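You operate a simulated robot arm through the tools that you are given. There is no shell and no other tool.

You are at the controls of a simulated two-armed robot. One attempt, no reset.

Task
Ladle milk into the two cups on the counter and cover the tin.
Fine: use the small yellow ladle from the tall jar; rinse it first in the steel pot of water beside the jar; two ladles a cup; rinse it again and leave it in that pot; spill nothing.

It is judged by the outcome, as a careful person would: the job done as asked, and still so three seconds after it is handed in. It fails if anything else is knocked over, pushed out of place, dropped, spilled or broken. Lids that push on must go on centred and level and be pressed home; caps that screw on are set level and turned clockwise until they are tight.

Robot
Two 7-joint arms with fingered hands on one trunk that stands fixed in place. Base frame: the origin is at the foot of the trunk, x ahead of it, y to its left, z up; the work surface is at about z = 0.85. Readings come in m, degrees, newtons and seconds.
The left shoulder is at [0.07, 0.162, 1.296], the right one opposite. With the tool pointing down near the work surface each hand reaches from about 0.26 to 0.8 m from the base axis, measured 20 degrees to its own side. Payload 4 kg a hand.
Tool frame (each hand has its own): the origin (TCP) lies between the finger pads and is the grasp point; the fingertips stand 0.026 m ahead of it; z points along the fingers, y is the line along which they close. The gripper opens to 0.132 m; its body begins 0.073 m behind the TCP. The gripper is a hand of 4 fingers: y runs from the thumb to the fingers, the wrist lies at [0, 0, -0.224] in the tool frame, and closing takes about 1.5 s.
Orientation is that of the tool frame in the base frame, as a unit quaternion [w, x, y, z]. With the fingers straight down and closing along the base's y, the tool's x points along the base's -x, its y along +y and its z along -z.

Tools
- The arms move only by the tool send_rows. It takes "left_targets", "right_targets" or both (then of equal length, played together; a hand with none holds still); each is text: rows parted by semicolons, each of 6 numbers parted by spaces: the shift along the tool's x, y, z in units of 50 mm (1.0 is 50 mm), then the turn, a rotation vector about the tool's x, y, z in units of 4 degrees (1.0 is 4 degrees). In form: tx ty tz wx wy wz; .... A call has 1 to 20 rows; each row shifts and turns the commanded pose from where the row before left it, along the tool's axes as they then stand. "left_fingers" and "right_fingers" are, for a hand that has rows, the opening, from 0 (shut) to 1 (fully open), set as the call begins (left out, the last holds). A call with a number of a shift or a turn outside -1 to 1 is refused whole. A row lasts 0.2 s, in which the tool goes at most 0.05 m and 8.6 degrees; a call with a longer step from one row to the next is refused whole, and so is a gripper value outside its range. A pose out of reach is approached as far as the arm can. The call stops where the force on the tool passes 40 N (or 10 N more than at its start, if that is more) or the arm is blocked; 0.2 s more then pass. Each finger travels about 0.045 m/s and halts on what it meets, pressing with about 24 N; the grip force reading is that of the motor and also rises with nothing between the fingers. The clock runs only during rows and for 0.2 s after the last one: add rows that do not move to give the fingers time. The reply holds the time, the measured pose of the TCP, the force on the tool along the base axes, the opening and the grip force, in the units named above and with some noise, with the torque about the TCP (base axes, N m) and any sound that the robot's microphone picked up, and new pictures: "pictures" is both (left out), scene, wrist or none (wrist: the cameras of the hands that moved).
- Cameras (640 x 400 px; columns grow to the right, rows downward): "scene" is now at [0.1275, -0.0378, 1.5278]; the picture's right is [-0.51, -0.86, 0.00], its down [-0.48, 0.28, -0.83] and it looks along [0.72, -0.42, -0.55] (base axes); focal length 325 px, centre (320, 200). "left" rides on the left gripper at [-0.073, 0.006, -0.094] in its tool frame; the picture's right is [-0.08, -1.00, 0.00], its down [0.78, -0.06, -0.62] and it looks along [0.62, -0.05, 0.79] (tool axes); focal length 230 px, centre (320, 200). "right" rides on the right gripper at [0.073, 0.006, -0.094] in its tool frame; the picture's right is [-0.08, 1.00, 0.00], its down [-0.78, -0.06, -0.62] and it looks along [-0.61, -0.05, 0.79] (tool axes); focal length 230 px, centre (320, 200). There is no depth. A picture from a camera that has moved, and an enlarged one, comes with that camera's place and axes in the base frame and with its lens. The place of the scene camera against the robot may be out by one fixed shift of up to 0.012 m in any direction.
- move_column(by): slides the trunk up (or, below 0, down) by that many m; the arms and the scene camera ride with it, the base frame stays. It gives what a move gives, with no picture.
- move_fingers(finger1, finger2, finger3, thumb_bend, hand): sets how far each is bent, from 0 (flat) to 1 (curled in); at 0.3 the hand is open as for a grip, at 0.7 the pads meet at the TCP. One left out holds its place. A second passes; each finger stops where it meets its share of the squeeze, and holds until it gets a number again. A gripper value or a shape takes the hand back. It gives what a move gives, with no picture; readings hold the bend of each and the force on the fingers (four entries, about 0 where the hand has none), thumb and palm.
- set_grasp(shape, hand): the hand has 4 fingers and takes this shape, open, in about a second: jaw (thumb against the fingers, like two jaws); tri (thumb and two fingers); tip (a fingertip pinch); poke (one finger out to press); point (the index stretched); flat (the hand flat); cup (the hand cupped); fist (a fist). The gripper value then closes the fingers along that shape, each until it touches; the sizes above hold for jaw. It gives what a move gives, with no picture.
- head_to(pan, tilt): turns the head with the scene camera to pan (to the left, within 86 degrees either way) and tilt (down, from -29 to 69), counted from straight ahead of the robot. It gives what a move gives, and a new picture of the scene camera.
- zoom(camera, box): a new picture of the part [left, top, right, bottom] of that camera's present view, enlarged. It takes no simulated time.
- job_done(): hands the job in; it is judged then, once.

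Places have to be worked out from the pictures, the camera data and where the tool is seen. Open the grippers and draw the arms clear of the work before you hand the job in, unless the task says otherwise.

The tools are called after ">>>" as a command line: name --argument value ..., lists and objects as JSON in quotes. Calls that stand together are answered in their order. send_rows: Moves the arms, as the interface text tells. Its arguments: {"type":"object","properties":{"left_targets":{"type":"string"},"left_fingers":{"type":"number"},"right_targets":{"type":"string"},"right_fingers":{"type":"number"},"pictures":{"type":"string","enum":["both","scene","wrist","none"]}},"required":[]} The other tools are called the same way: move_column (by) moves the trunk up or down; set_grasp (shape, hand) gives the hand a shape; move_fingers (finger1, finger2, finger3, thumb_bend, hand) moves the fingers one by one; head_to (pan, tilt) turns the head that bears the scene camera; zoom (camera, box) takes an enlarged picture of a part of a camera's view; job_done () hands the job in.

At the start:

```text
clock: 0.0
left_tcp_pos: [0.4765, -0.0872, 1.3033]
left_tcp_rot: [-0.001, -0.001, 1.0, 0.0]
left_ft_force: [-0.6, 0.3, 0.3]
left_wrist_torque: [0.01, 0.0, -0.02]
left_width: 0.1316
left_grasp_force: 0.1
left_shape: jaw
left_bend: [0.3, 0.3, 0.3, 0.3]
left_finger forces: [0.0, 0.0, 0.0, 0.0, 0.0, 0.0]
right_tcp_pos: [0.4653, -0.4826, 1.2447]
right_tcp_rot: [0.0, 0.0, 1.0, -0.001]
right_ft_force: [0.3, 0.4, 0.1]
right_wrist_torque: [0.0, 0.0, 0.02]
right_width: 0.1317
right_grasp_force: 0.0
right_shape: jaw
right_bend: [0.3, 0.3, 0.3, 0.3]
right_finger forces: [0.1, 0.0, 0.0, 0.0, 0.1, 0.1]
trunk travel left (down, up): [-0.775, 0.165]
head pan, tilt (commanded): [-30.6, 33.6]
```

scene: 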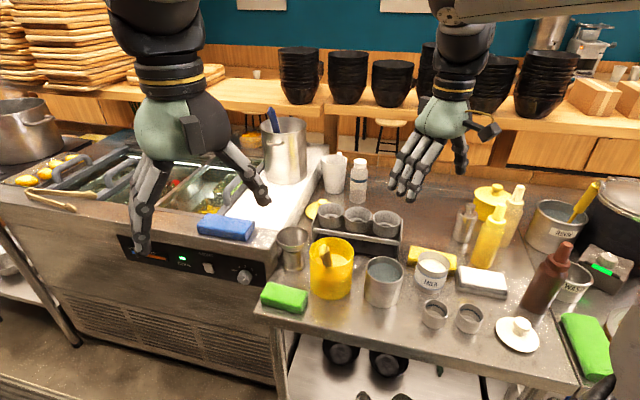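
right: 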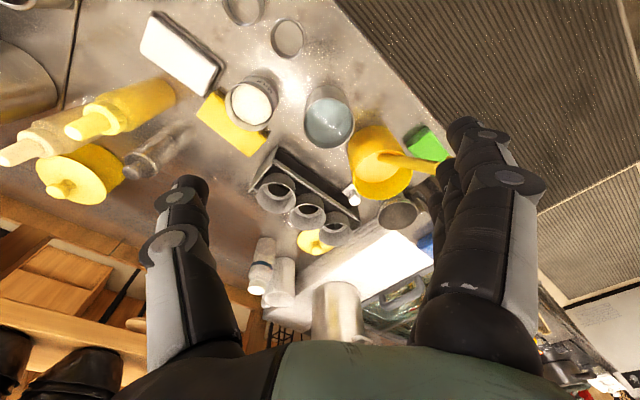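
left: 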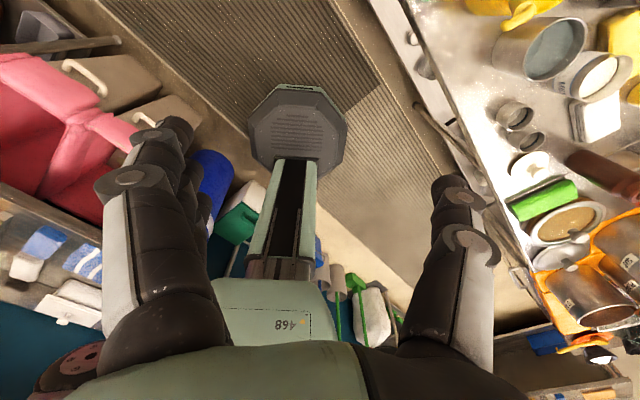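

The scene shows a cluttered counter: a yellow jar with something in it, a steel pot, a milk tin, two small cups and a lid. I'll zoom in for detail before moving anything.

>>> zoom --camera "scene" --box '[250, 180, 410, 320]'

>>> zoom --camera "scene" --box '[390, 220, 560, 370]'

>>> zoom --camera "scene" --box '[440, 160, 640, 320]'

>>> zoom --camera "right" --box '[200, 60, 460, 240]'

```text
2.86 times, centred on (330, 250) of scene
camera zoom: at [0.1275, -0.0378, 1.5278], right [-0.51, -0.86, 0.0], down [-0.48, 0.28, -0.83], along [0.72, -0.42, -0.55], focal length 928 px, centre (291, 57)
```

zoom: 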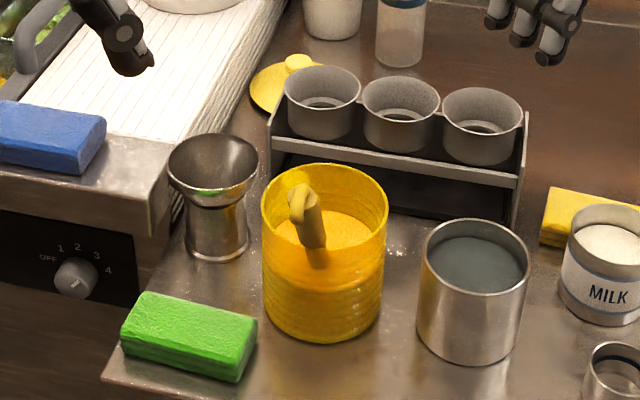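

```text
2.67 times, centred on (475, 295) of scene
camera zoom: at [0.1275, -0.0378, 1.5278], right [-0.51, -0.86, 0.0], down [-0.48, 0.28, -0.83], along [0.72, -0.42, -0.55], focal length 866 px, centre (-93, -53)
```

zoom: 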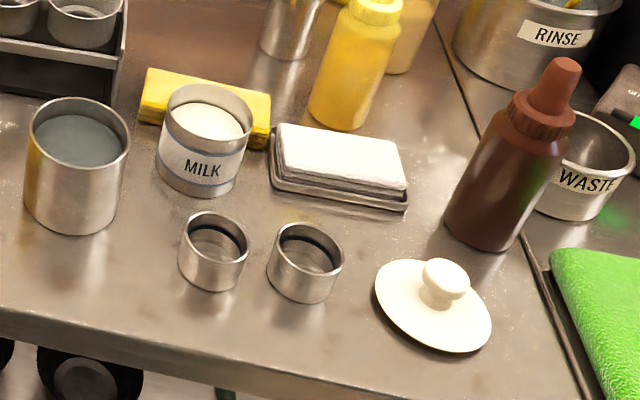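

```text
2.50 times, centred on (540, 240) of scene
camera zoom: at [0.1275, -0.0378, 1.5278], right [-0.51, -0.86, 0.0], down [-0.48, 0.28, -0.83], along [0.72, -0.42, -0.55], focal length 812 px, centre (-230, 100)
```

zoom: 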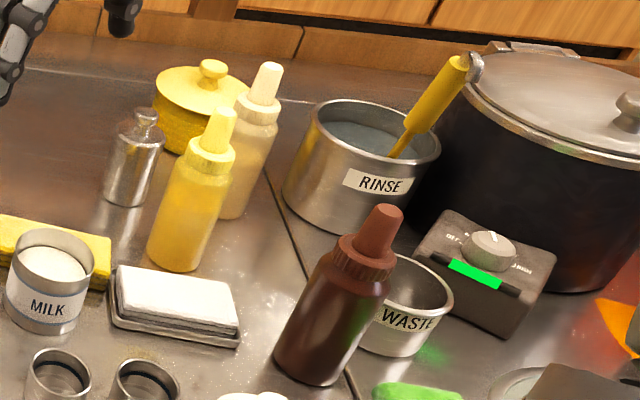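

```text
2.22 times, centred on (330, 150) of right
camera zoom: at [0.3921, -0.4772, 1.3399], right [0.08, 1.0, 0.0], down [0.78, -0.06, 0.62], along [0.61, -0.05, -0.79], focal length 511 px, centre (298, 311)
```

zoom: 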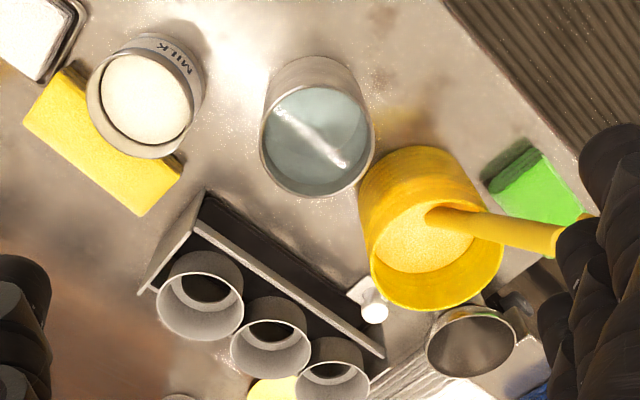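

The jar appears at about (0.63, -0.37), the water pot near (0.53, -0.465), the milk tin near (0.497, -0.597), the cups near (0.41, -0.52) and (0.36, -0.586), and the lid near (0.28, -0.66). I'll zoom tightly on the jar, the pot and the tin.

>>> zoom --camera "scene" --box '[300, 225, 364, 305]'

>>> zoom --camera "right" --box '[340, 110, 460, 210]'

>>> zoom --camera "scene" --box '[360, 245, 460, 310]'

>>> zoom --camera "scene" --box '[415, 285, 545, 365]'

```text
5.00 times, centred on (332, 265) of scene
camera zoom: at [0.1275, -0.0378, 1.5278], right [-0.51, -0.86, 0.0], down [-0.48, 0.28, -0.83], along [0.72, -0.42, -0.55], focal length 1624 px, centre (260, -125)
```

zoom: 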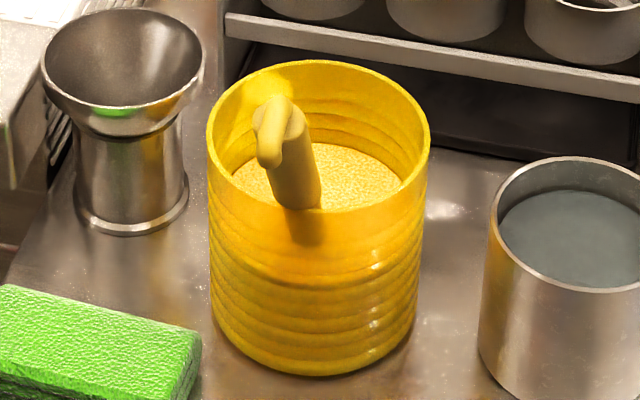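

```text
4.00 times, centred on (400, 160) of right
camera zoom: at [0.3921, -0.4772, 1.3399], right [0.08, 1.0, 0.0], down [0.78, -0.06, 0.62], along [0.61, -0.05, -0.79], focal length 920 px, centre (0, 360)
```

zoom: 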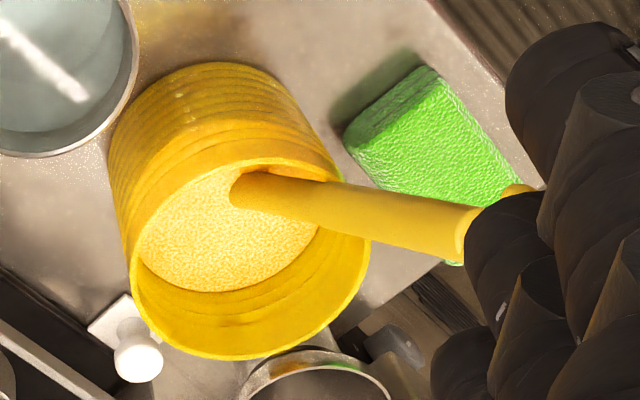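

```text
6.15 times, centred on (410, 278) of scene
camera zoom: at [0.1275, -0.0378, 1.5278], right [-0.51, -0.86, 0.0], down [-0.48, 0.28, -0.83], along [0.72, -0.42, -0.55], focal length 1999 px, centre (-234, -277)
```

zoom: 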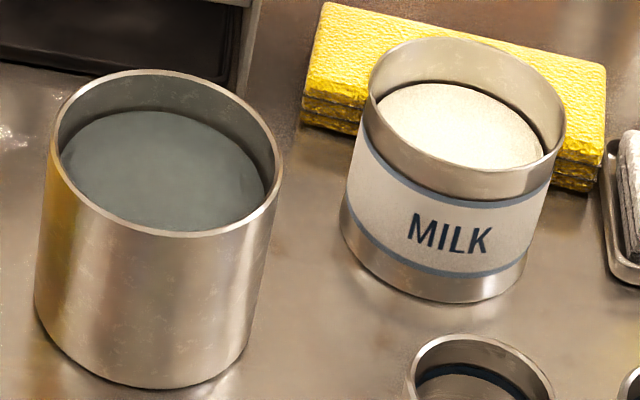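

```text
4.92 times, centred on (480, 325) of scene
camera zoom: at [0.1275, -0.0378, 1.5278], right [-0.51, -0.86, 0.0], down [-0.48, 0.28, -0.83], along [0.72, -0.42, -0.55], focal length 1599 px, centre (-468, -415)
```

zoom: 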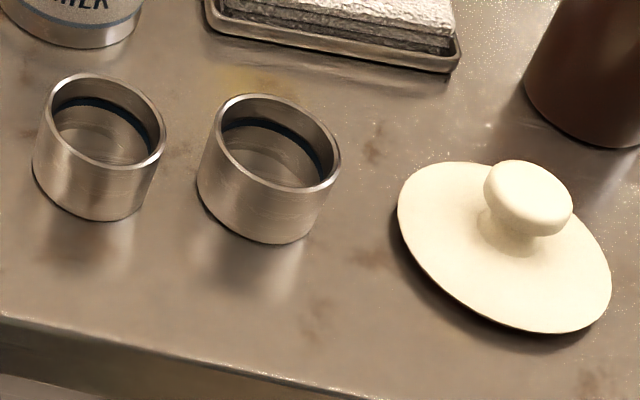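

The yellow jar holds granular yellow powder with the ladle's handle leaning out of it. I'll look around further to make sure there isn't another tall jar or ladle that the task could mean.

>>> head_to --pan -60 --tilt 40

>>> head_to --pan -25 --tilt 45

```text
clock: 0.9
left_tcp_pos: [0.4753, -0.088, 1.3038]
left_tcp_rot: [0.0, 0.0, 1.0, 0.001]
left_ft_force: [-0.8, -0.4, 0.3]
left_wrist_torque: [-0.04, 0.04, 0.02]
left_width: 0.1315
left_grasp_force: 0.4
left_shape: jaw
left_bend: [0.3, 0.3, 0.3, 0.3]
left_finger forces: [0.0, 0.0, 0.1, 0.0, 0.1, 0.0]
right_tcp_pos: [0.4651, -0.4834, 1.244]
right_tcp_rot: [-0.001, -0.001, 1.0, 0.0]
right_ft_force: [-0.3, 0.0, 0.2]
right_wrist_torque: [-0.03, 0.01, 0.0]
right_width: 0.1319
right_grasp_force: 0.0
right_shape: jaw
right_bend: [0.3, 0.3, 0.3, 0.3]
right_finger forces: [0.0, 0.1, 0.1, 0.0, 0.0, 0.0]
trunk travel left (down, up): [-0.775, 0.165]
head pan, tilt (commanded): [-60.0, 40.0]
camera scene: at [0.0936, -0.0661, 1.5181], right [-0.87, -0.5, 0.0], down [-0.32, 0.56, -0.77], along [0.38, -0.66, -0.64], focal length 325 px, centre (320, 200)
```

scene: 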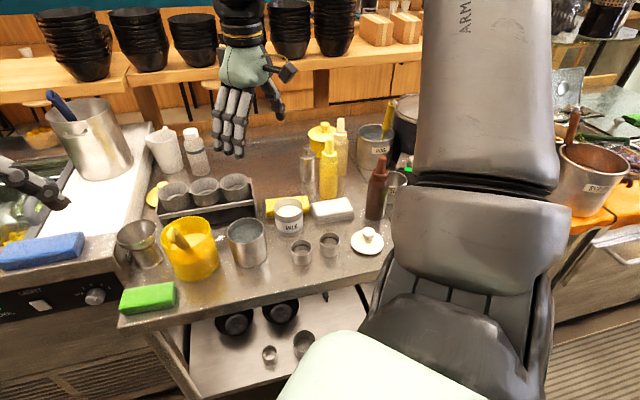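

```text
clock: 1.9
left_tcp_pos: [0.4761, -0.0875, 1.3029]
left_tcp_rot: [0.0, -0.001, 1.0, 0.0]
left_ft_force: [-0.2, 0.5, -0.7]
left_wrist_torque: [-0.01, -0.02, -0.03]
left_width: 0.1316
left_grasp_force: 0.0
left_shape: jaw
left_bend: [0.3, 0.3, 0.3, 0.3]
left_finger forces: [0.0, 0.0, 0.0, 0.1, 0.0, 0.0]
right_tcp_pos: [0.4637, -0.4825, 1.2445]
right_tcp_rot: [0.001, 0.0, 1.0, 0.0]
right_ft_force: [1.1, -0.1, -0.1]
right_wrist_torque: [0.0, 0.04, -0.02]
right_width: 0.1321
right_grasp_force: 0.0
right_shape: jaw
right_bend: [0.3, 0.3, 0.3, 0.3]
right_finger forces: [0.1, 0.0, 0.1, 0.1, 0.1, 0.1]
trunk travel left (down, up): [-0.775, 0.165]
head pan, tilt (commanded): [-25.0, 45.0]
camera scene: at [0.1246, -0.027, 1.5108], right [-0.42, -0.91, 0.0], down [-0.64, 0.3, -0.71], along [0.64, -0.3, -0.71], focal length 325 px, centre (320, 200)
```

scene: 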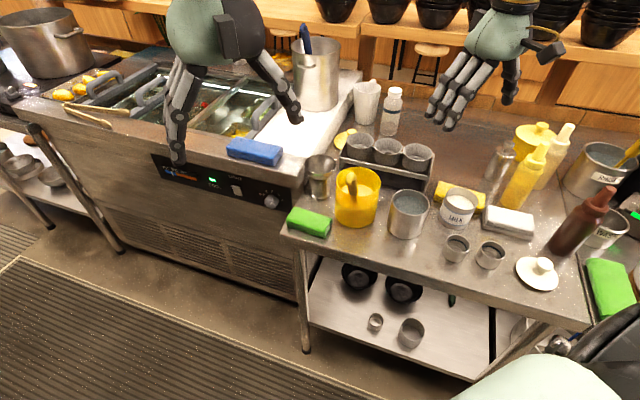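

Only the yellow jar has a yellow handle leaning toward the robot, with its tip near (0.58, -0.32, 1.04) and the lean about 30° toward me. I'll move the left arm away to the left and yaw the right hand about -60° so it can later come down along the handle.

>>> send_rows --left_targets "0 1 0 0 0 0; 0 1 0 0 0 0; 0 1 0 0 0 0; 0 1 0 0 0 0; 0 1 0 0 0 0; 0 1 0 0 0 0; 0 1 0 0 0 0; 0 0 0 0 0 0; 0 0 0 0 0 0; 0 0 0 0 0 0; 0 0 0 0 0 0; 0 0 0 0 0 0; 0 0 0 0 0 0; 0 0 0 0 0 0; 0 0 0 0 0 0" --right_targets "0 0 0 0 0 1; 0 0 0 0 0 1; 0 0 0 0 0 1; 0 0 0 0 0 1; 0 0 0 0 0 1; 0 0 0 0 0 1; 0 0 0 0 0 1; 0 0 0 0 0 1; 0 0 0 0 0 1; 0 0 0 0 0 1; 0 0 0 0 0 1; 0 0 0 0 0 1; 0 0 0 0 0 1; 0 0 0 0 0 1; 0 0 0 0 0 1" --pictures "both"

```text
clock: 5.2
left_tcp_pos: [0.4771, 0.2603, 1.3042]
left_tcp_rot: [-0.001, 0.0, 1.0, 0.001]
left_ft_force: [-0.8, -0.5, 0.4]
left_wrist_torque: [0.0, -0.01, 0.0]
left_width: 0.1318
left_grasp_force: 0.0
left_shape: jaw
left_bend: [0.3, 0.3, 0.3, 0.3]
left_finger forces: [0.0, 0.0, 0.0, 0.0, 0.0, 0.0]
right_tcp_pos: [0.466, -0.4832, 1.2442]
right_tcp_rot: [0.0, 0.501, 0.866, 0.0]
right_ft_force: [-0.2, -0.2, -0.3]
right_wrist_torque: [-0.01, 0.01, -0.01]
right_width: 0.1318
right_grasp_force: 0.1
right_shape: jaw
right_bend: [0.3, 0.3, 0.3, 0.3]
right_finger forces: [0.0, 0.0, 0.2, 0.0, 0.0, 0.1]
trunk travel left (down, up): [-0.775, 0.165]
head pan, tilt (commanded): [-25.0, 45.0]
camera scene: at [0.1248, -0.027, 1.5108], right [-0.42, -0.91, 0.0], down [-0.64, 0.3, -0.71], along [0.64, -0.3, -0.71], focal length 325 px, centre (320, 200)
camera right: at [0.434, -0.4165, 1.34], right [0.9, 0.43, 0.0], down [0.34, -0.71, 0.62], along [0.27, -0.56, -0.79], focal length 230 px, centre (320, 200)
camera left: at [0.5509, 0.2648, 1.3974], right [0.08, -1.0, 0.0], down [-0.78, -0.06, 0.62], along [-0.62, -0.05, -0.79], focal length 230 px, centre (320, 200)
```

scene: 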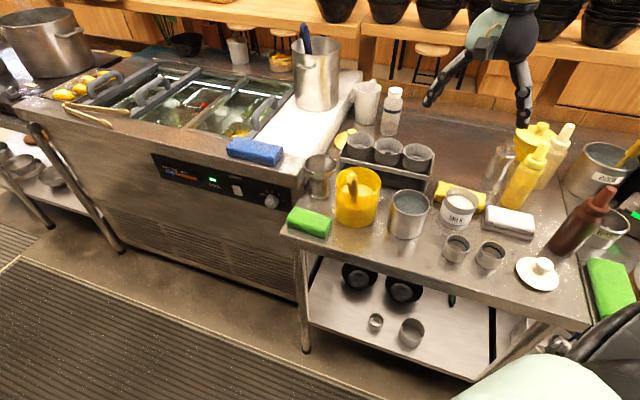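
right: 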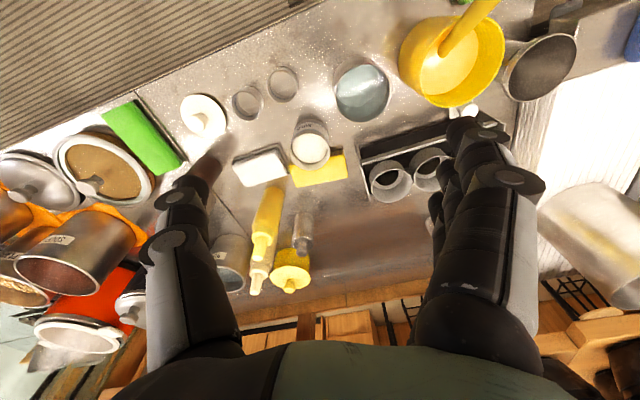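
left: 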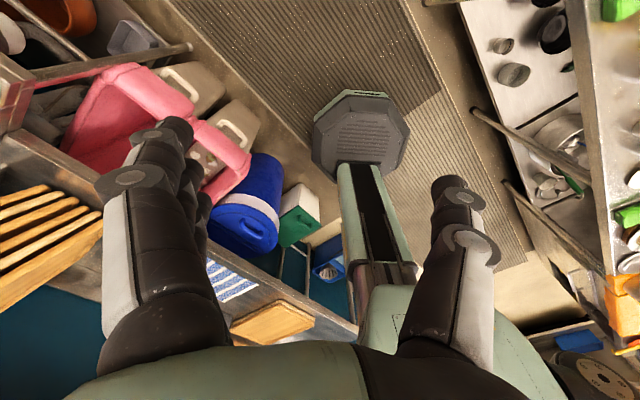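

The wrist view now looks straight at the counter. I'll zoom in on it to pin down positions with this better-calibrated camera.

>>> zoom --camera "right" --box '[220, 50, 400, 190]'

>>> zoom --camera "right" --box '[380, 0, 530, 120]'

>>> zoom --camera "right" --box '[160, 60, 340, 190]'

>>> zoom --camera "scene" --box '[290, 140, 470, 260]'

```text
2.86 times, centred on (310, 120) of right
camera zoom: at [0.434, -0.4165, 1.34], right [0.9, 0.43, 0.0], down [0.34, -0.71, 0.62], along [0.27, -0.56, -0.79], focal length 657 px, centre (349, 429)
```

zoom: 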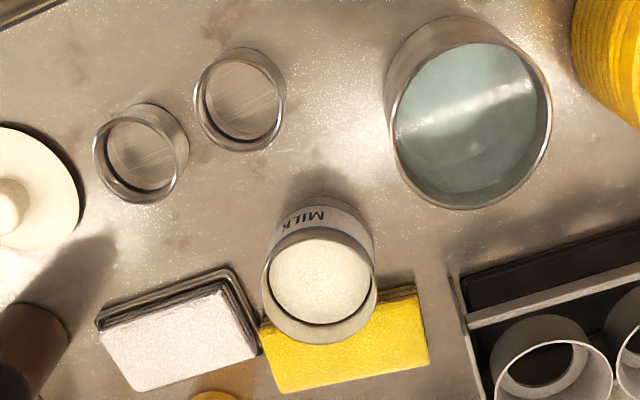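

```text
3.33 times, centred on (455, 60) of right
camera zoom: at [0.434, -0.4165, 1.34], right [0.9, 0.43, 0.0], down [0.34, -0.71, 0.62], along [0.27, -0.56, -0.79], focal length 767 px, centre (-130, 667)
```

zoom: 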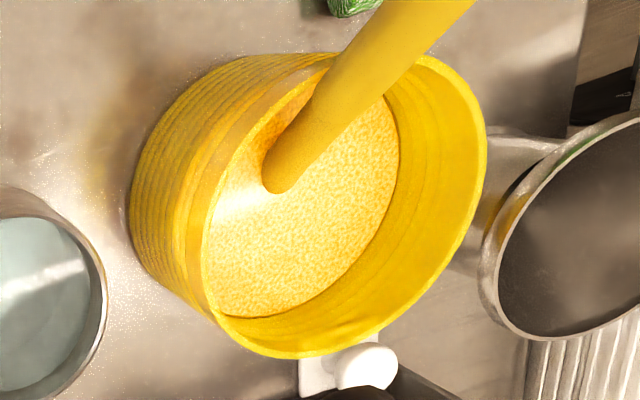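

```text
3.08 times, centred on (250, 125) of right
camera zoom: at [0.434, -0.4165, 1.34], right [0.9, 0.43, 0.0], down [0.34, -0.71, 0.62], along [0.27, -0.56, -0.79], focal length 708 px, centre (535, 431)
```

zoom: 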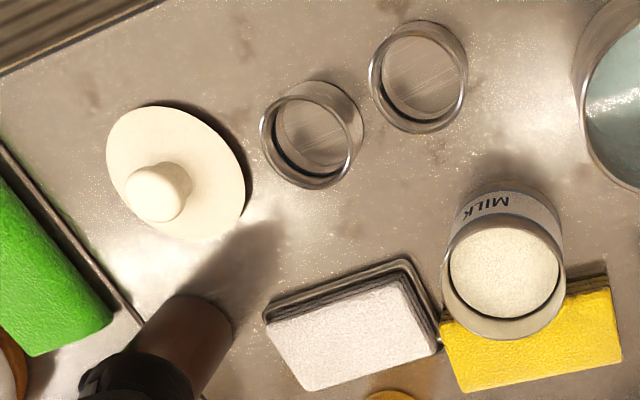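

```text
3.33 times, centred on (380, 200) of scene
camera zoom: at [0.1248, -0.027, 1.5108], right [-0.42, -0.91, 0.0], down [-0.64, 0.3, -0.71], along [0.64, -0.3, -0.71], focal length 1083 px, centre (120, 200)
```

zoom: 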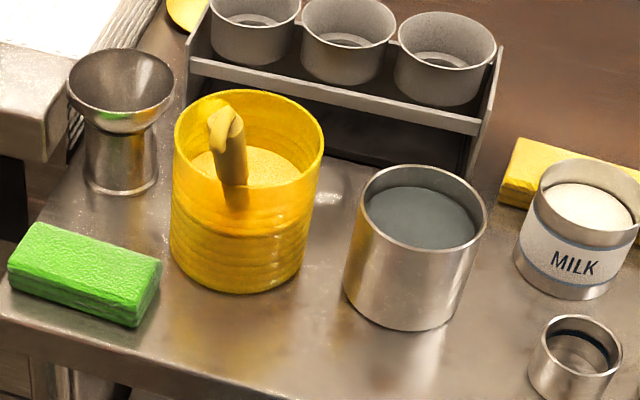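

Wrist-camera estimates: jar (0.630, -0.373), pot (0.535, -0.471), milk tin (0.500, -0.602), cups (0.412, -0.531) and (0.363, -0.590). The handle axis runs from about (0.617, -0.369, 0.925) along (-0.32, 0.29, 0.90). I'll go to a pre-grasp on that axis and line the hand up with it.

>>> send_rows --right_targets "0.422 0.517 0.313 0 0 0; 0.422 0.517 0.313 0 0 0; 0.422 0.517 0.313 0 0 0; 0.422 0.517 0.313 0 0 0; 0.422 0.517 0.313 0 0 0; 0.422 0.517 0.313 0 0 0; 0 0 0 0 0 -0.9; 0 0 0 0 0 -0.9; 0 0 0 0 0 -0.9; 0 0 0 0 0 -0.9; 0 0 0 0 0 -0.9; 0 0 0 0 -0.915 0; 0 0 0 0 -0.915 0; 0 0 0 0 -0.915 0; 0 0 0 0 -0.915 0; 0 0 0 0 -0.915 0; 0 0 0 0 -0.915 0; 0 0 0 0 -0.915 0" --right_fingers 1 --pictures "both"

```text
clock: 8.9
left_tcp_pos: [0.4781, 0.2602, 1.3044]
left_tcp_rot: [-0.001, -0.001, 1.0, 0.0]
left_ft_force: [0.3, 0.3, -0.2]
left_wrist_torque: [-0.04, 0.01, -0.05]
left_width: 0.1319
left_grasp_force: 0.0
left_shape: jaw
left_bend: [0.3, 0.3, 0.3, 0.3]
left_finger forces: [0.0, 0.0, 0.1, 0.1, 0.0, 0.0]
right_tcp_pos: [0.5361, -0.2955, 1.1504]
right_tcp_rot: [0.208, 0.349, 0.91, -0.079]
right_ft_force: [-0.8, -0.6, -1.0]
right_wrist_torque: [0.04, 0.04, -0.02]
right_width: 0.1319
right_grasp_force: 0.0
right_shape: jaw
right_bend: [0.3, 0.3, 0.3, 0.3]
right_finger forces: [0.1, 0.0, 0.0, 0.0, 0.0, 0.0]
trunk travel left (down, up): [-0.775, 0.165]
head pan, tilt (commanded): [-25.0, 45.0]
camera scene: at [0.1247, -0.0264, 1.5108], right [-0.42, -0.91, 0.0], down [-0.64, 0.3, -0.71], along [0.64, -0.3, -0.71], focal length 325 px, centre (320, 200)
camera right: at [0.4613, -0.2199, 1.2055], right [0.72, 0.69, 0.03], down [0.29, -0.34, 0.9], along [0.63, -0.63, -0.44], focal length 230 px, centre (320, 200)
```

scene: 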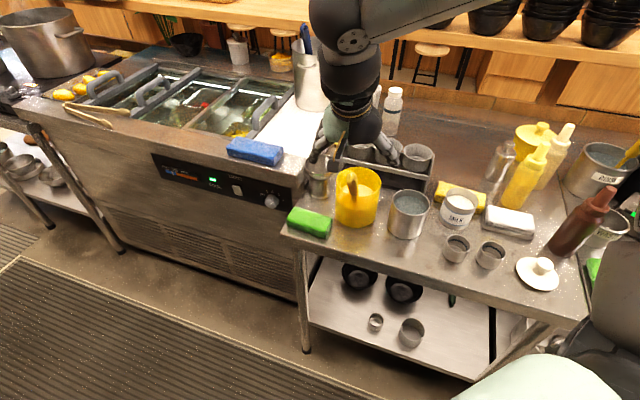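
right: 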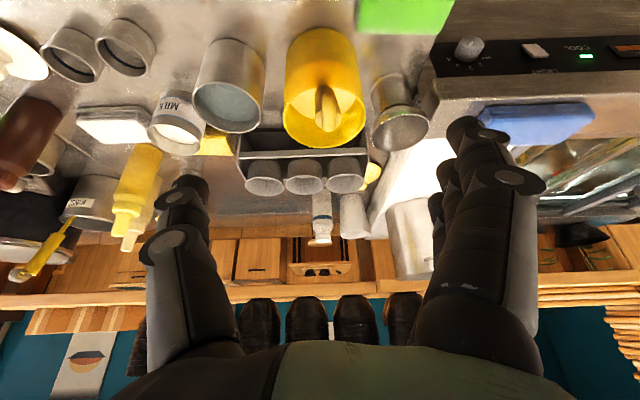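

The hand reached the pre-grasp pose. I'll zoom in the wrist view to check the handle's alignment with the hand's axis.

>>> zoom --camera "right" --box '[270, 20, 390, 150]'

>>> zoom --camera "scene" --box '[290, 60, 420, 240]'

```text
3.08 times, centred on (330, 85) of right
camera zoom: at [0.4613, -0.2199, 1.2055], right [0.72, 0.69, 0.03], down [0.29, -0.34, 0.9], along [0.63, -0.63, -0.44], focal length 708 px, centre (289, 554)
```

zoom: 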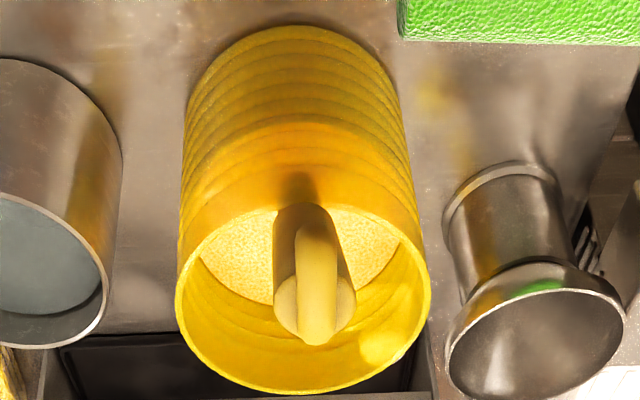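

```text
2.22 times, centred on (355, 150) of scene
camera zoom: at [0.1247, -0.0264, 1.5108], right [-0.42, -0.91, 0.0], down [-0.64, 0.3, -0.71], along [0.64, -0.3, -0.71], focal length 722 px, centre (242, 311)
```

zoom: 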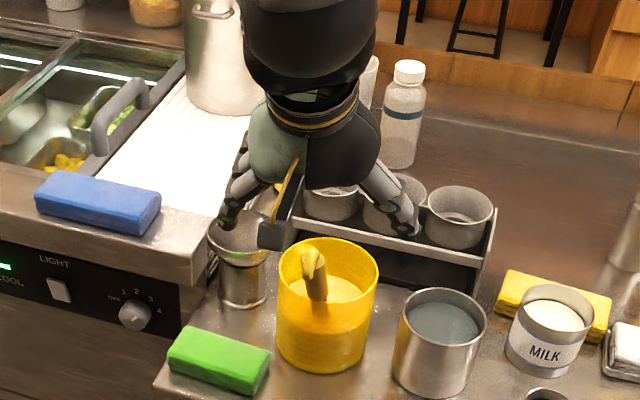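

The handle is about 6 mm toward the fingers' side of the hand axis and otherwise well aligned; the hook lies in the hand's x–z plane, so closing along y should miss it. I'll shift 6 mm and advance 0.15 m along the handle with the fingers part-open.

>>> send_rows --right_targets "0.03 0.12 0 0 0 0; 0 0 0.5 0 0 0; 0 0 0.5 0 0 0; 0 0 0.5 0 0 0; 0 0 0.5 0 0 0; 0 0 0.25 0 0 0; 0 0 0 0 0 0" --right_fingers 0.75 --pictures "both"

>>> zoom --camera "right" --box '[220, 20, 440, 240]'

>>> zoom --camera "scene" --box '[290, 80, 420, 240]'

```text
clock: 10.6
left_tcp_pos: [0.4764, 0.2592, 1.3048]
left_tcp_rot: [0.0, -0.001, 1.0, -0.001]
left_ft_force: [-0.2, 0.1, 0.4]
left_wrist_torque: [-0.01, 0.02, 0.03]
left_width: 0.1318
left_grasp_force: 0.0
left_shape: jaw
left_bend: [0.3, 0.3, 0.3, 0.3]
left_finger forces: [0.0, 0.1, 0.0, 0.0, 0.0, 0.0]
right_tcp_pos: [0.5756, -0.3202, 1.0485]
right_tcp_rot: [0.206, 0.35, 0.91, -0.079]
right_ft_force: [-0.6, 0.1, 0.1]
right_wrist_torque: [0.01, -0.01, -0.01]
right_width: 0.0995
right_grasp_force: 0.1
right_shape: jaw
right_bend: [0.63, 0.63, 0.63, 0.6]
right_finger forces: [0.0, 0.0, 0.0, 0.1, 0.0, 0.1]
trunk travel left (down, up): [-0.775, 0.165]
head pan, tilt (commanded): [-25.0, 45.0]
camera scene: at [0.1244, -0.0264, 1.5109], right [-0.42, -0.91, 0.0], down [-0.64, 0.3, -0.71], along [0.64, -0.3, -0.71], focal length 325 px, centre (320, 200)
camera right: at [0.5006, -0.2457, 1.1036], right [0.72, 0.69, 0.03], down [0.29, -0.34, 0.9], along [0.63, -0.63, -0.44], focal length 230 px, centre (320, 200)
```

scene: 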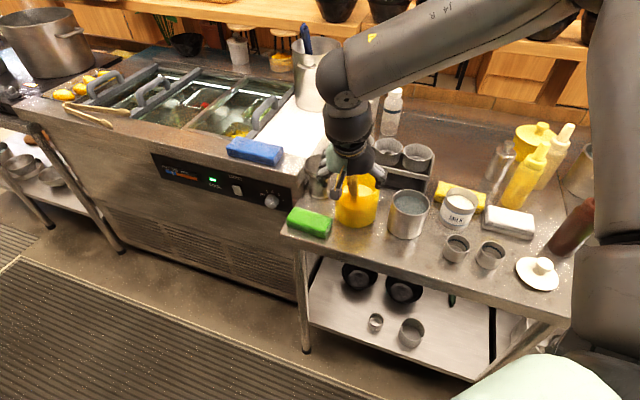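
right: 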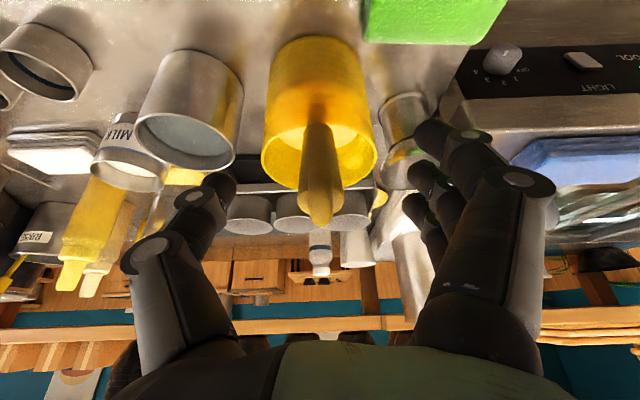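

```text
1.82 times, centred on (330, 130) of right
camera zoom: at [0.5006, -0.2457, 1.1036], right [0.72, 0.69, 0.03], down [0.29, -0.34, 0.9], along [0.63, -0.63, -0.44], focal length 418 px, centre (302, 327)
```

zoom: 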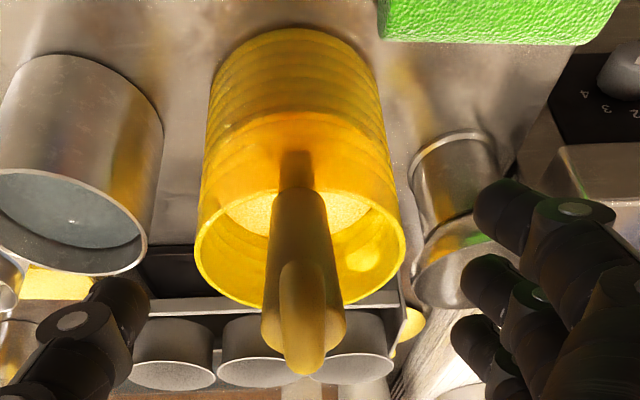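

```text
2.50 times, centred on (355, 160) of scene
camera zoom: at [0.1244, -0.0264, 1.5109], right [-0.42, -0.91, 0.0], down [-0.64, 0.3, -0.71], along [0.64, -0.3, -0.71], focal length 812 px, centre (232, 300)
```

zoom: 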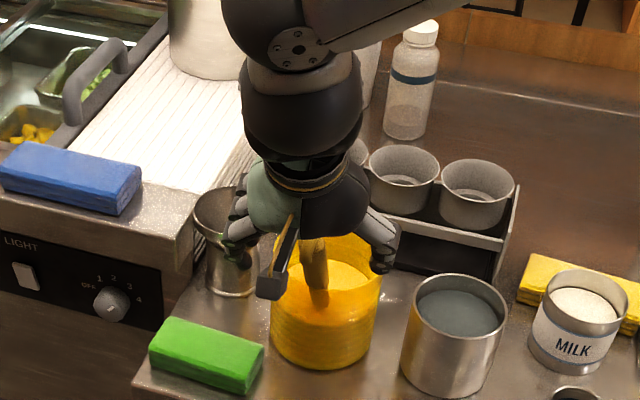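

The handle is now centred between thumb and fingers, with its end about at the TCP. I'll advance another 40 mm and then close the fingers.

>>> send_rows --right_targets "0 0 0.4 0 0 0; 0 0 0.4 0 0 0; 0 0 0 0 0 0" --pictures "wrist"

>>> zoom --camera "right" --box '[200, 40, 440, 260]'

>>> zoom --camera "scene" --box '[300, 130, 410, 240]'

```text
clock: 11.3
left_tcp_pos: [0.476, 0.2604, 1.304]
left_tcp_rot: [0.0, -0.002, 1.0, 0.0]
left_ft_force: [0.0, -0.3, 0.0]
left_wrist_torque: [0.02, 0.03, 0.01]
left_width: 0.1318
left_grasp_force: 0.0
left_shape: jaw
left_bend: [0.3, 0.3, 0.3, 0.3]
left_finger forces: [0.0, 0.0, 0.1, 0.0, 0.0, 0.0]
right_tcp_pos: [0.5875, -0.3334, 1.012]
right_tcp_rot: [0.207, 0.349, 0.91, -0.079]
right_ft_force: [1.0, -1.2, -0.6]
right_wrist_torque: [-0.02, -0.03, -0.01]
right_width: 0.0991
right_grasp_force: 0.1
right_shape: jaw
right_bend: [0.63, 0.63, 0.63, 0.6]
right_finger forces: [0.1, 0.0, 0.0, 0.1, 0.1, 0.1]
trunk travel left (down, up): [-0.775, 0.165]
head pan, tilt (commanded): [-25.0, 45.0]
camera right: at [0.512, -0.2582, 1.0666], right [0.72, 0.69, 0.03], down [0.29, -0.34, 0.9], along [0.63, -0.63, -0.44], focal length 230 px, centre (320, 200)
```

right: 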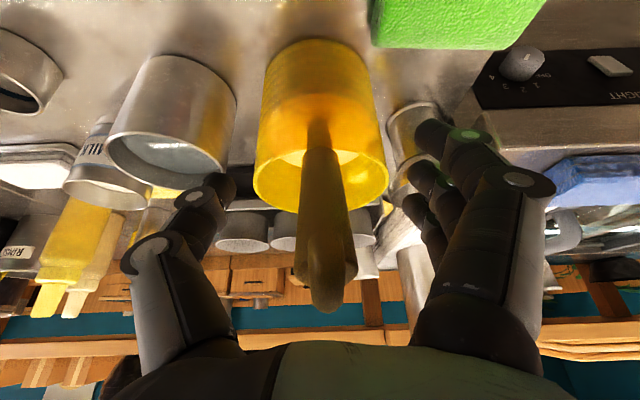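

```text
1.82 times, centred on (320, 150) of right
camera zoom: at [0.512, -0.2582, 1.0666], right [0.72, 0.69, 0.03], down [0.29, -0.34, 0.9], along [0.63, -0.63, -0.44], focal length 418 px, centre (320, 291)
```

zoom: 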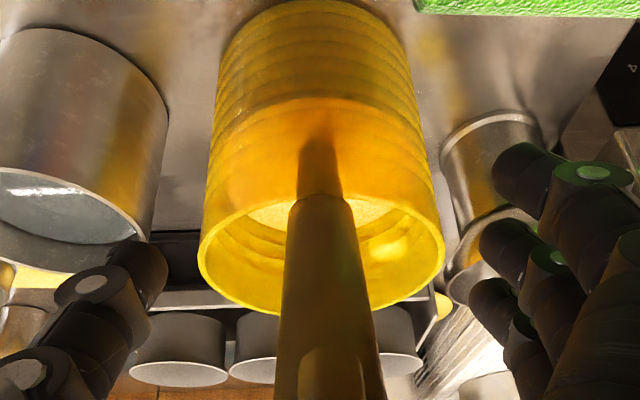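

```text
3.64 times, centred on (355, 185) of scene
camera zoom: at [0.1241, -0.0264, 1.5109], right [-0.42, -0.91, 0.0], down [-0.64, 0.3, -0.71], along [0.64, -0.3, -0.71], focal length 1181 px, centre (193, 254)
```

zoom: 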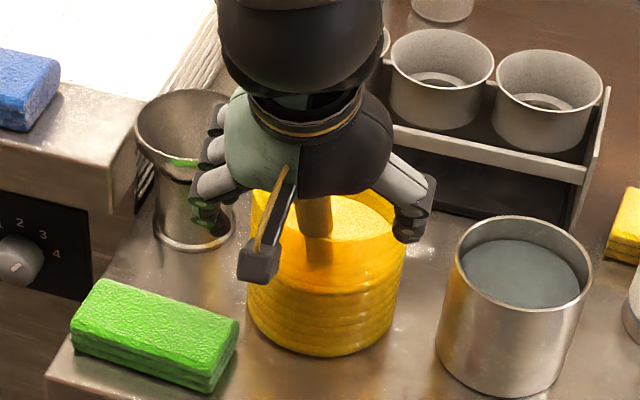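

The handle runs centrally between thumb and fingers with the funnel cup and jar rim clear. I'll close the fingers on it now.

>>> send_rows --right_targets "0 0 0 0 0 0; 0 0 0 0 0 0; 0 0 0 0 0 0; 0 0 0 0 0 0; 0 0 0 0 0 0; 0 0 0 0 0 0; 0 0 0 0 0 0; 0 0 0 0 0 0" --right_fingers 0 --pictures "both"

>>> zoom --camera "right" --box '[200, 40, 440, 260]'

>>> zoom --camera "scene" --box '[300, 130, 410, 240]'

```text
clock: 13.2
left_tcp_pos: [0.4761, 0.2596, 1.3051]
left_tcp_rot: [0.0, 0.0, 1.0, 0.0]
left_ft_force: [-0.2, 0.6, -0.6]
left_wrist_torque: [0.01, 0.0, 0.0]
left_width: 0.1319
left_grasp_force: 0.1
left_shape: jaw
left_bend: [0.3, 0.3, 0.3, 0.3]
left_finger forces: [0.1, 0.0, 0.0, 0.0, 0.0, 0.1]
right_tcp_pos: [0.5867, -0.3348, 1.0123]
right_tcp_rot: [0.208, 0.35, 0.91, -0.079]
right_ft_force: [2.1, -1.9, 3.4]
right_wrist_torque: [0.04, -0.06, -0.02]
right_width: 0.0045
right_grasp_force: 23.8
right_shape: jaw
right_bend: [0.67, 0.71, 0.67, 0.72]
right_finger forces: [0.0, 13.8, 0.0, 0.0, 15.4, 0.0]
trunk travel left (down, up): [-0.775, 0.165]
head pan, tilt (commanded): [-25.0, 45.0]
camera scene: at [0.1244, -0.0271, 1.5109], right [-0.42, -0.91, 0.0], down [-0.64, 0.3, -0.71], along [0.64, -0.3, -0.71], focal length 325 px, centre (320, 200)
camera right: at [0.5124, -0.2588, 1.0669], right [0.72, 0.69, 0.03], down [0.29, -0.34, 0.9], along [0.63, -0.63, -0.44], focal length 230 px, centre (320, 200)
```

scene: 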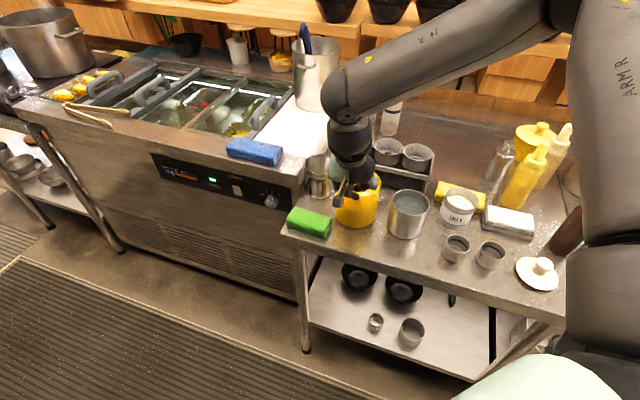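
right: 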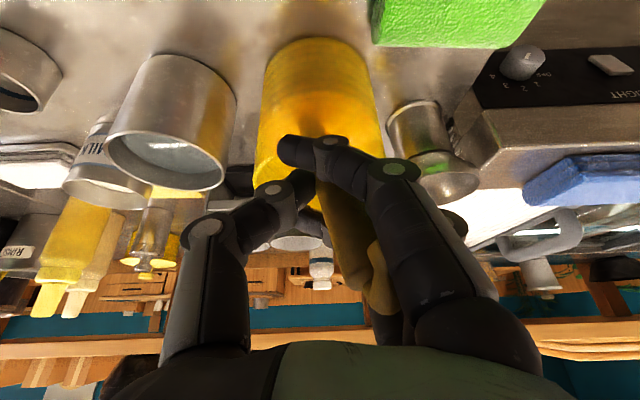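

```text
1.82 times, centred on (320, 150) of right
camera zoom: at [0.5124, -0.2588, 1.0669], right [0.72, 0.69, 0.03], down [0.29, -0.34, 0.9], along [0.63, -0.63, -0.44], focal length 418 px, centre (320, 291)
```

zoom: 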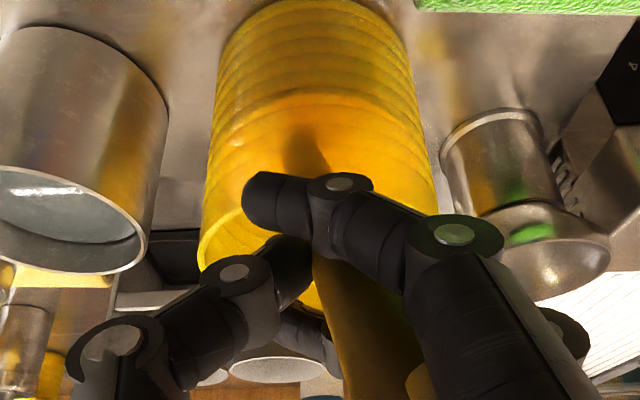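

```text
3.64 times, centred on (355, 185) of scene
camera zoom: at [0.1244, -0.0271, 1.5109], right [-0.42, -0.91, 0.0], down [-0.64, 0.3, -0.71], along [0.64, -0.3, -0.71], focal length 1181 px, centre (193, 254)
```

zoom: 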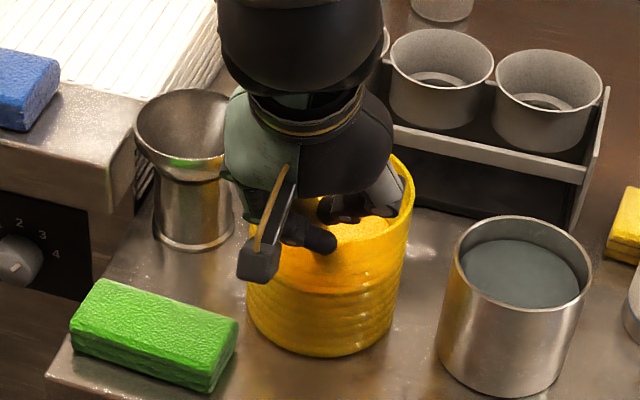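

The force readings show only the middle finger and thumb touch the handle (13.8 and 15.4 N), so it's a two-point pinch that could pivot. I'll let go and retake it with the handle crossing all three fingers; first I open and back out along the handle.

>>> send_rows --right_targets "0 0 0 0 0 0; 0 0 0 0 0 0; 0 0 0 0 0 0; 0 0 0 0 0 0; 0 0 0 0 0 0; 0 0 0 0 0 0; 0 0 0 0 0 0; 0 0 -0.4 0 0 0; 0 0 -0.5 0 0 0; 0 0 -0.5 0 0 0; 0 0 -0.5 0 0 0; 0 0 -0.5 0 0 0; 0 0 -0.6 0 0 0; 0 0 0 0 0 0" --right_fingers 0.9 --pictures "both"

>>> zoom --camera "right" --box '[250, 20, 410, 180]'

>>> zoom --camera "scene" --box '[300, 130, 410, 240]'

```text
clock: 16.1
left_tcp_pos: [0.4777, 0.26, 1.3043]
left_tcp_rot: [0.0, -0.001, 1.0, 0.0]
left_ft_force: [-0.1, -0.6, 0.4]
left_wrist_torque: [-0.01, 0.03, 0.03]
left_width: 0.132
left_grasp_force: 0.1
left_shape: jaw
left_bend: [0.3, 0.3, 0.3, 0.3]
left_finger forces: [0.1, 0.0, 0.1, 0.1, 0.0, 0.0]
right_tcp_pos: [0.5401, -0.2899, 1.1468]
right_tcp_rot: [0.207, 0.349, 0.91, -0.08]
right_ft_force: [0.9, 0.7, -1.3]
right_wrist_torque: [-0.04, 0.03, -0.02]
right_width: 0.1188
right_grasp_force: 0.0
right_shape: jaw
right_bend: [0.48, 0.48, 0.48, 0.44]
right_finger forces: [0.1, 0.0, 0.0, 0.1, 0.1, 0.0]
trunk travel left (down, up): [-0.775, 0.165]
head pan, tilt (commanded): [-25.0, 45.0]
camera scene: at [0.1251, -0.0269, 1.5108], right [-0.42, -0.91, 0.0], down [-0.64, 0.3, -0.71], along [0.64, -0.3, -0.71], focal length 325 px, centre (320, 200)
camera right: at [0.466, -0.2155, 1.2018], right [0.72, 0.69, 0.03], down [0.29, -0.34, 0.9], along [0.63, -0.63, -0.44], focal length 230 px, centre (320, 200)
```

scene: 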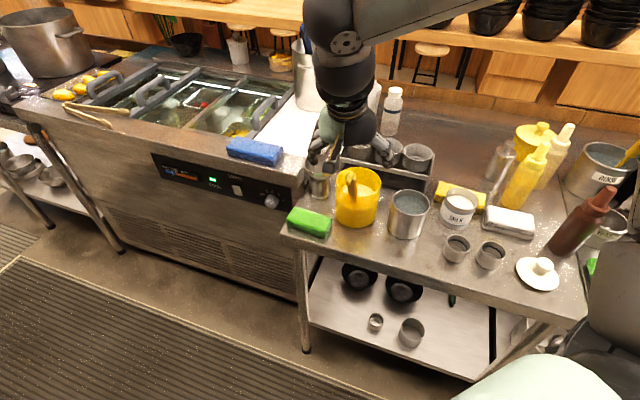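
right: 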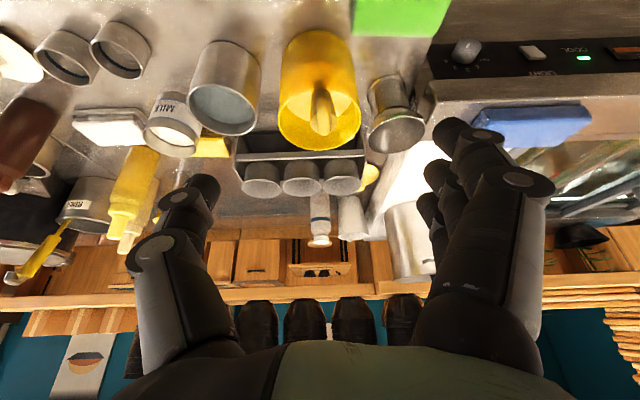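

```text
2.50 times, centred on (330, 100) of right
camera zoom: at [0.466, -0.2155, 1.2018], right [0.72, 0.69, 0.03], down [0.29, -0.34, 0.9], along [0.63, -0.63, -0.44], focal length 575 px, centre (295, 450)
```

zoom: 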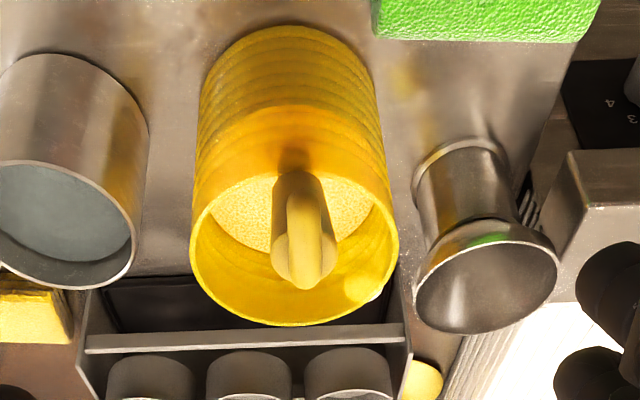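

```text
3.64 times, centred on (355, 185) of scene
camera zoom: at [0.1251, -0.0269, 1.5108], right [-0.42, -0.91, 0.0], down [-0.64, 0.3, -0.71], along [0.64, -0.3, -0.71], focal length 1181 px, centre (193, 254)
```

zoom: 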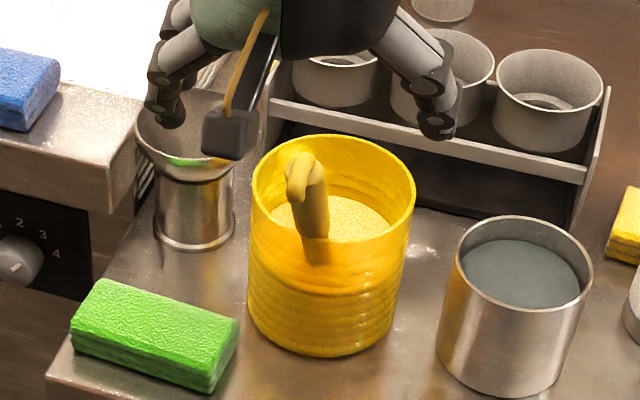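

The ladle is still standing as before, with the handle end near (0.574, -0.320, 1.053). I'll back away toward the robot and turn the hand to point along +x with a slight roll, so the handle crosses all the fingers.

>>> send_rows --right_targets "0.32 -0.6 0.047 0 0 0; 0.32 -0.6 0.047 0 0 0; 0.32 -0.6 0.047 0 0 0; 0 0 0 -0.402 -0.993 -0.581; 0 0 0 -0.402 -0.993 -0.581; 0 0 0 -0.402 -0.993 -0.581; 0 0 0 -0.402 -0.993 -0.581; 0 0 0 -0.402 -0.993 -0.581; 0 0 0 -0.402 -0.993 -0.581; 0 0 0 -0.402 -0.993 -0.581; 0 0 0 -0.402 -0.993 -0.581; 0 0 0 -0.402 -0.993 -0.581; 0 0 0 -0.402 -0.993 -0.581; 0 0 0 -0.402 -0.993 -0.581; 0 0 0 -0.402 -0.993 -0.581; 0 0 0 -0.402 -0.993 -0.581; 0 0 0 -0.402 -0.993 -0.581; 0 0 0 -0.402 -0.993 -0.581; 0 0 0 -0.402 -0.993 -0.581; 0 0 0 -0.402 -0.993 -0.581" --right_fingers 0.9 --pictures "both"

```text
clock: 20.4
left_tcp_pos: [0.4772, 0.2607, 1.3044]
left_tcp_rot: [-0.001, -0.001, 1.0, 0.0]
left_ft_force: [0.8, 0.7, 0.8]
left_wrist_torque: [0.0, 0.01, 0.0]
left_width: 0.1319
left_grasp_force: 0.0
left_shape: jaw
left_bend: [0.3, 0.3, 0.3, 0.3]
left_finger forces: [0.1, 0.1, 0.0, 0.0, 0.0, 0.0]
right_tcp_pos: [0.5239, -0.3274, 1.1146]
right_tcp_rot: [0.698, -0.113, 0.698, -0.115]
right_ft_force: [0.4, 0.2, -0.3]
right_wrist_torque: [0.01, 0.0, 0.01]
right_width: 0.1187
right_grasp_force: 0.0
right_shape: jaw
right_bend: [0.48, 0.48, 0.48, 0.44]
right_finger forces: [0.0, 0.0, 0.0, 0.0, 0.0, 0.0]
right hand out of reach, approached as far as the arm can: row 6, 7, 8, 9, 10, 11, 12, 13, 14
trunk travel left (down, up): [-0.775, 0.165]
head pan, tilt (commanded): [-25.0, 45.0]
camera scene: at [0.1255, -0.0255, 1.5108], right [-0.42, -0.91, 0.0], down [-0.64, 0.3, -0.71], along [0.64, -0.3, -0.71], focal length 325 px, centre (320, 200)
camera right: at [0.4314, -0.3454, 1.0446], right [0.0, 0.97, -0.24], down [-0.62, 0.19, 0.76], along [0.79, 0.15, 0.6], focal length 230 px, centre (320, 200)
```

scene: 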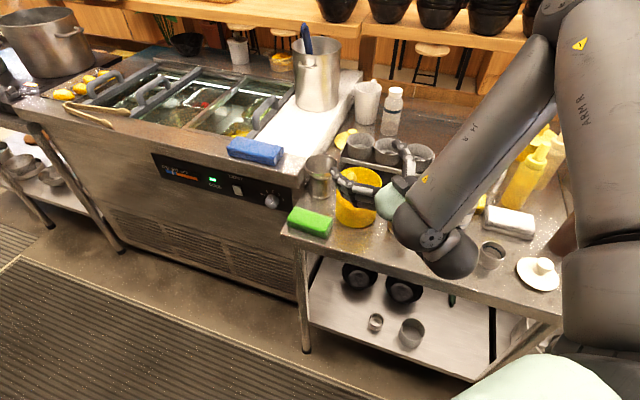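
right: 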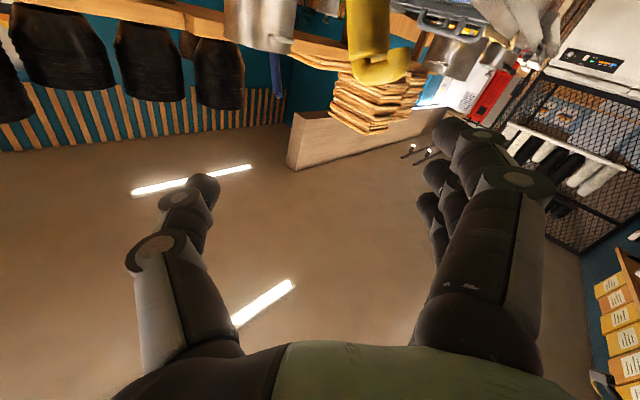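

The hand now points along +x at (0.524, -0.327, 1.115), just behind and above the handle. I'll test a small sideways shift first to see how the commanded pose follows, since some rows were out of reach.

>>> send_rows --right_targets "0 0.26 0 0 0 0; 0 0.26 0 0 0 0; 0 0 0 0 0 0" --right_fingers 1 --pictures "wrist"

>>> zoom --camera "scene" --box '[300, 120, 440, 240]'

```text
clock: 21.1
left_tcp_pos: [0.4755, 0.2586, 1.3046]
left_tcp_rot: [0.0, 0.0, 1.0, 0.001]
left_ft_force: [0.0, 0.4, -0.8]
left_wrist_torque: [-0.03, 0.0, -0.04]
left_width: 0.1319
left_grasp_force: 0.1
left_shape: jaw
left_bend: [0.3, 0.3, 0.3, 0.3]
left_finger forces: [0.0, 0.0, 0.0, 0.0, 0.0, 0.0]
right_tcp_pos: [0.5232, -0.3047, 1.1058]
right_tcp_rot: [0.698, -0.112, 0.698, -0.113]
right_ft_force: [-0.6, -0.7, 0.3]
right_wrist_torque: [0.0, -0.04, 0.04]
right_width: 0.1317
right_grasp_force: 0.0
right_shape: jaw
right_bend: [0.3, 0.3, 0.3, 0.3]
right_finger forces: [0.1, 0.0, 0.1, 0.1, 0.0, 0.1]
trunk travel left (down, up): [-0.775, 0.165]
head pan, tilt (commanded): [-25.0, 45.0]
camera right: at [0.4301, -0.3217, 1.0367], right [0.0, 0.97, -0.24], down [-0.62, 0.19, 0.76], along [0.79, 0.15, 0.6], focal length 230 px, centre (320, 200)
```

right: 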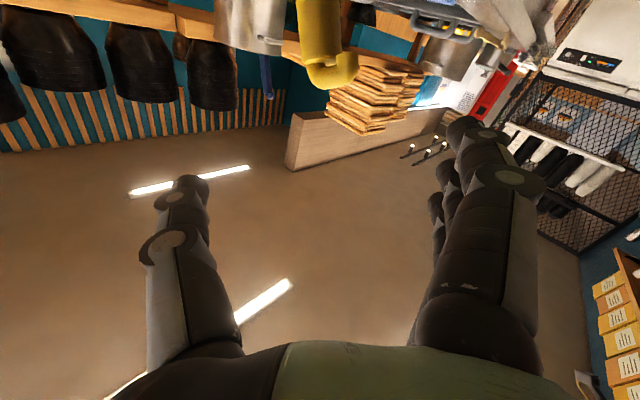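

```text
3.33 times, centred on (370, 180) of scene
camera zoom: at [0.1243, -0.0275, 1.5108], right [-0.42, -0.91, 0.0], down [-0.64, 0.3, -0.71], along [0.64, -0.3, -0.71], focal length 1083 px, centre (153, 267)
```

zoom: 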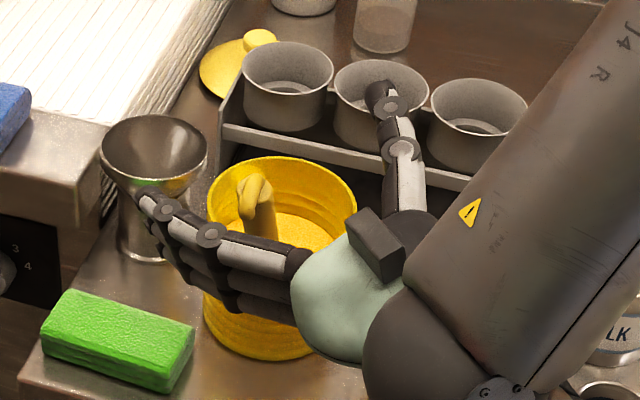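

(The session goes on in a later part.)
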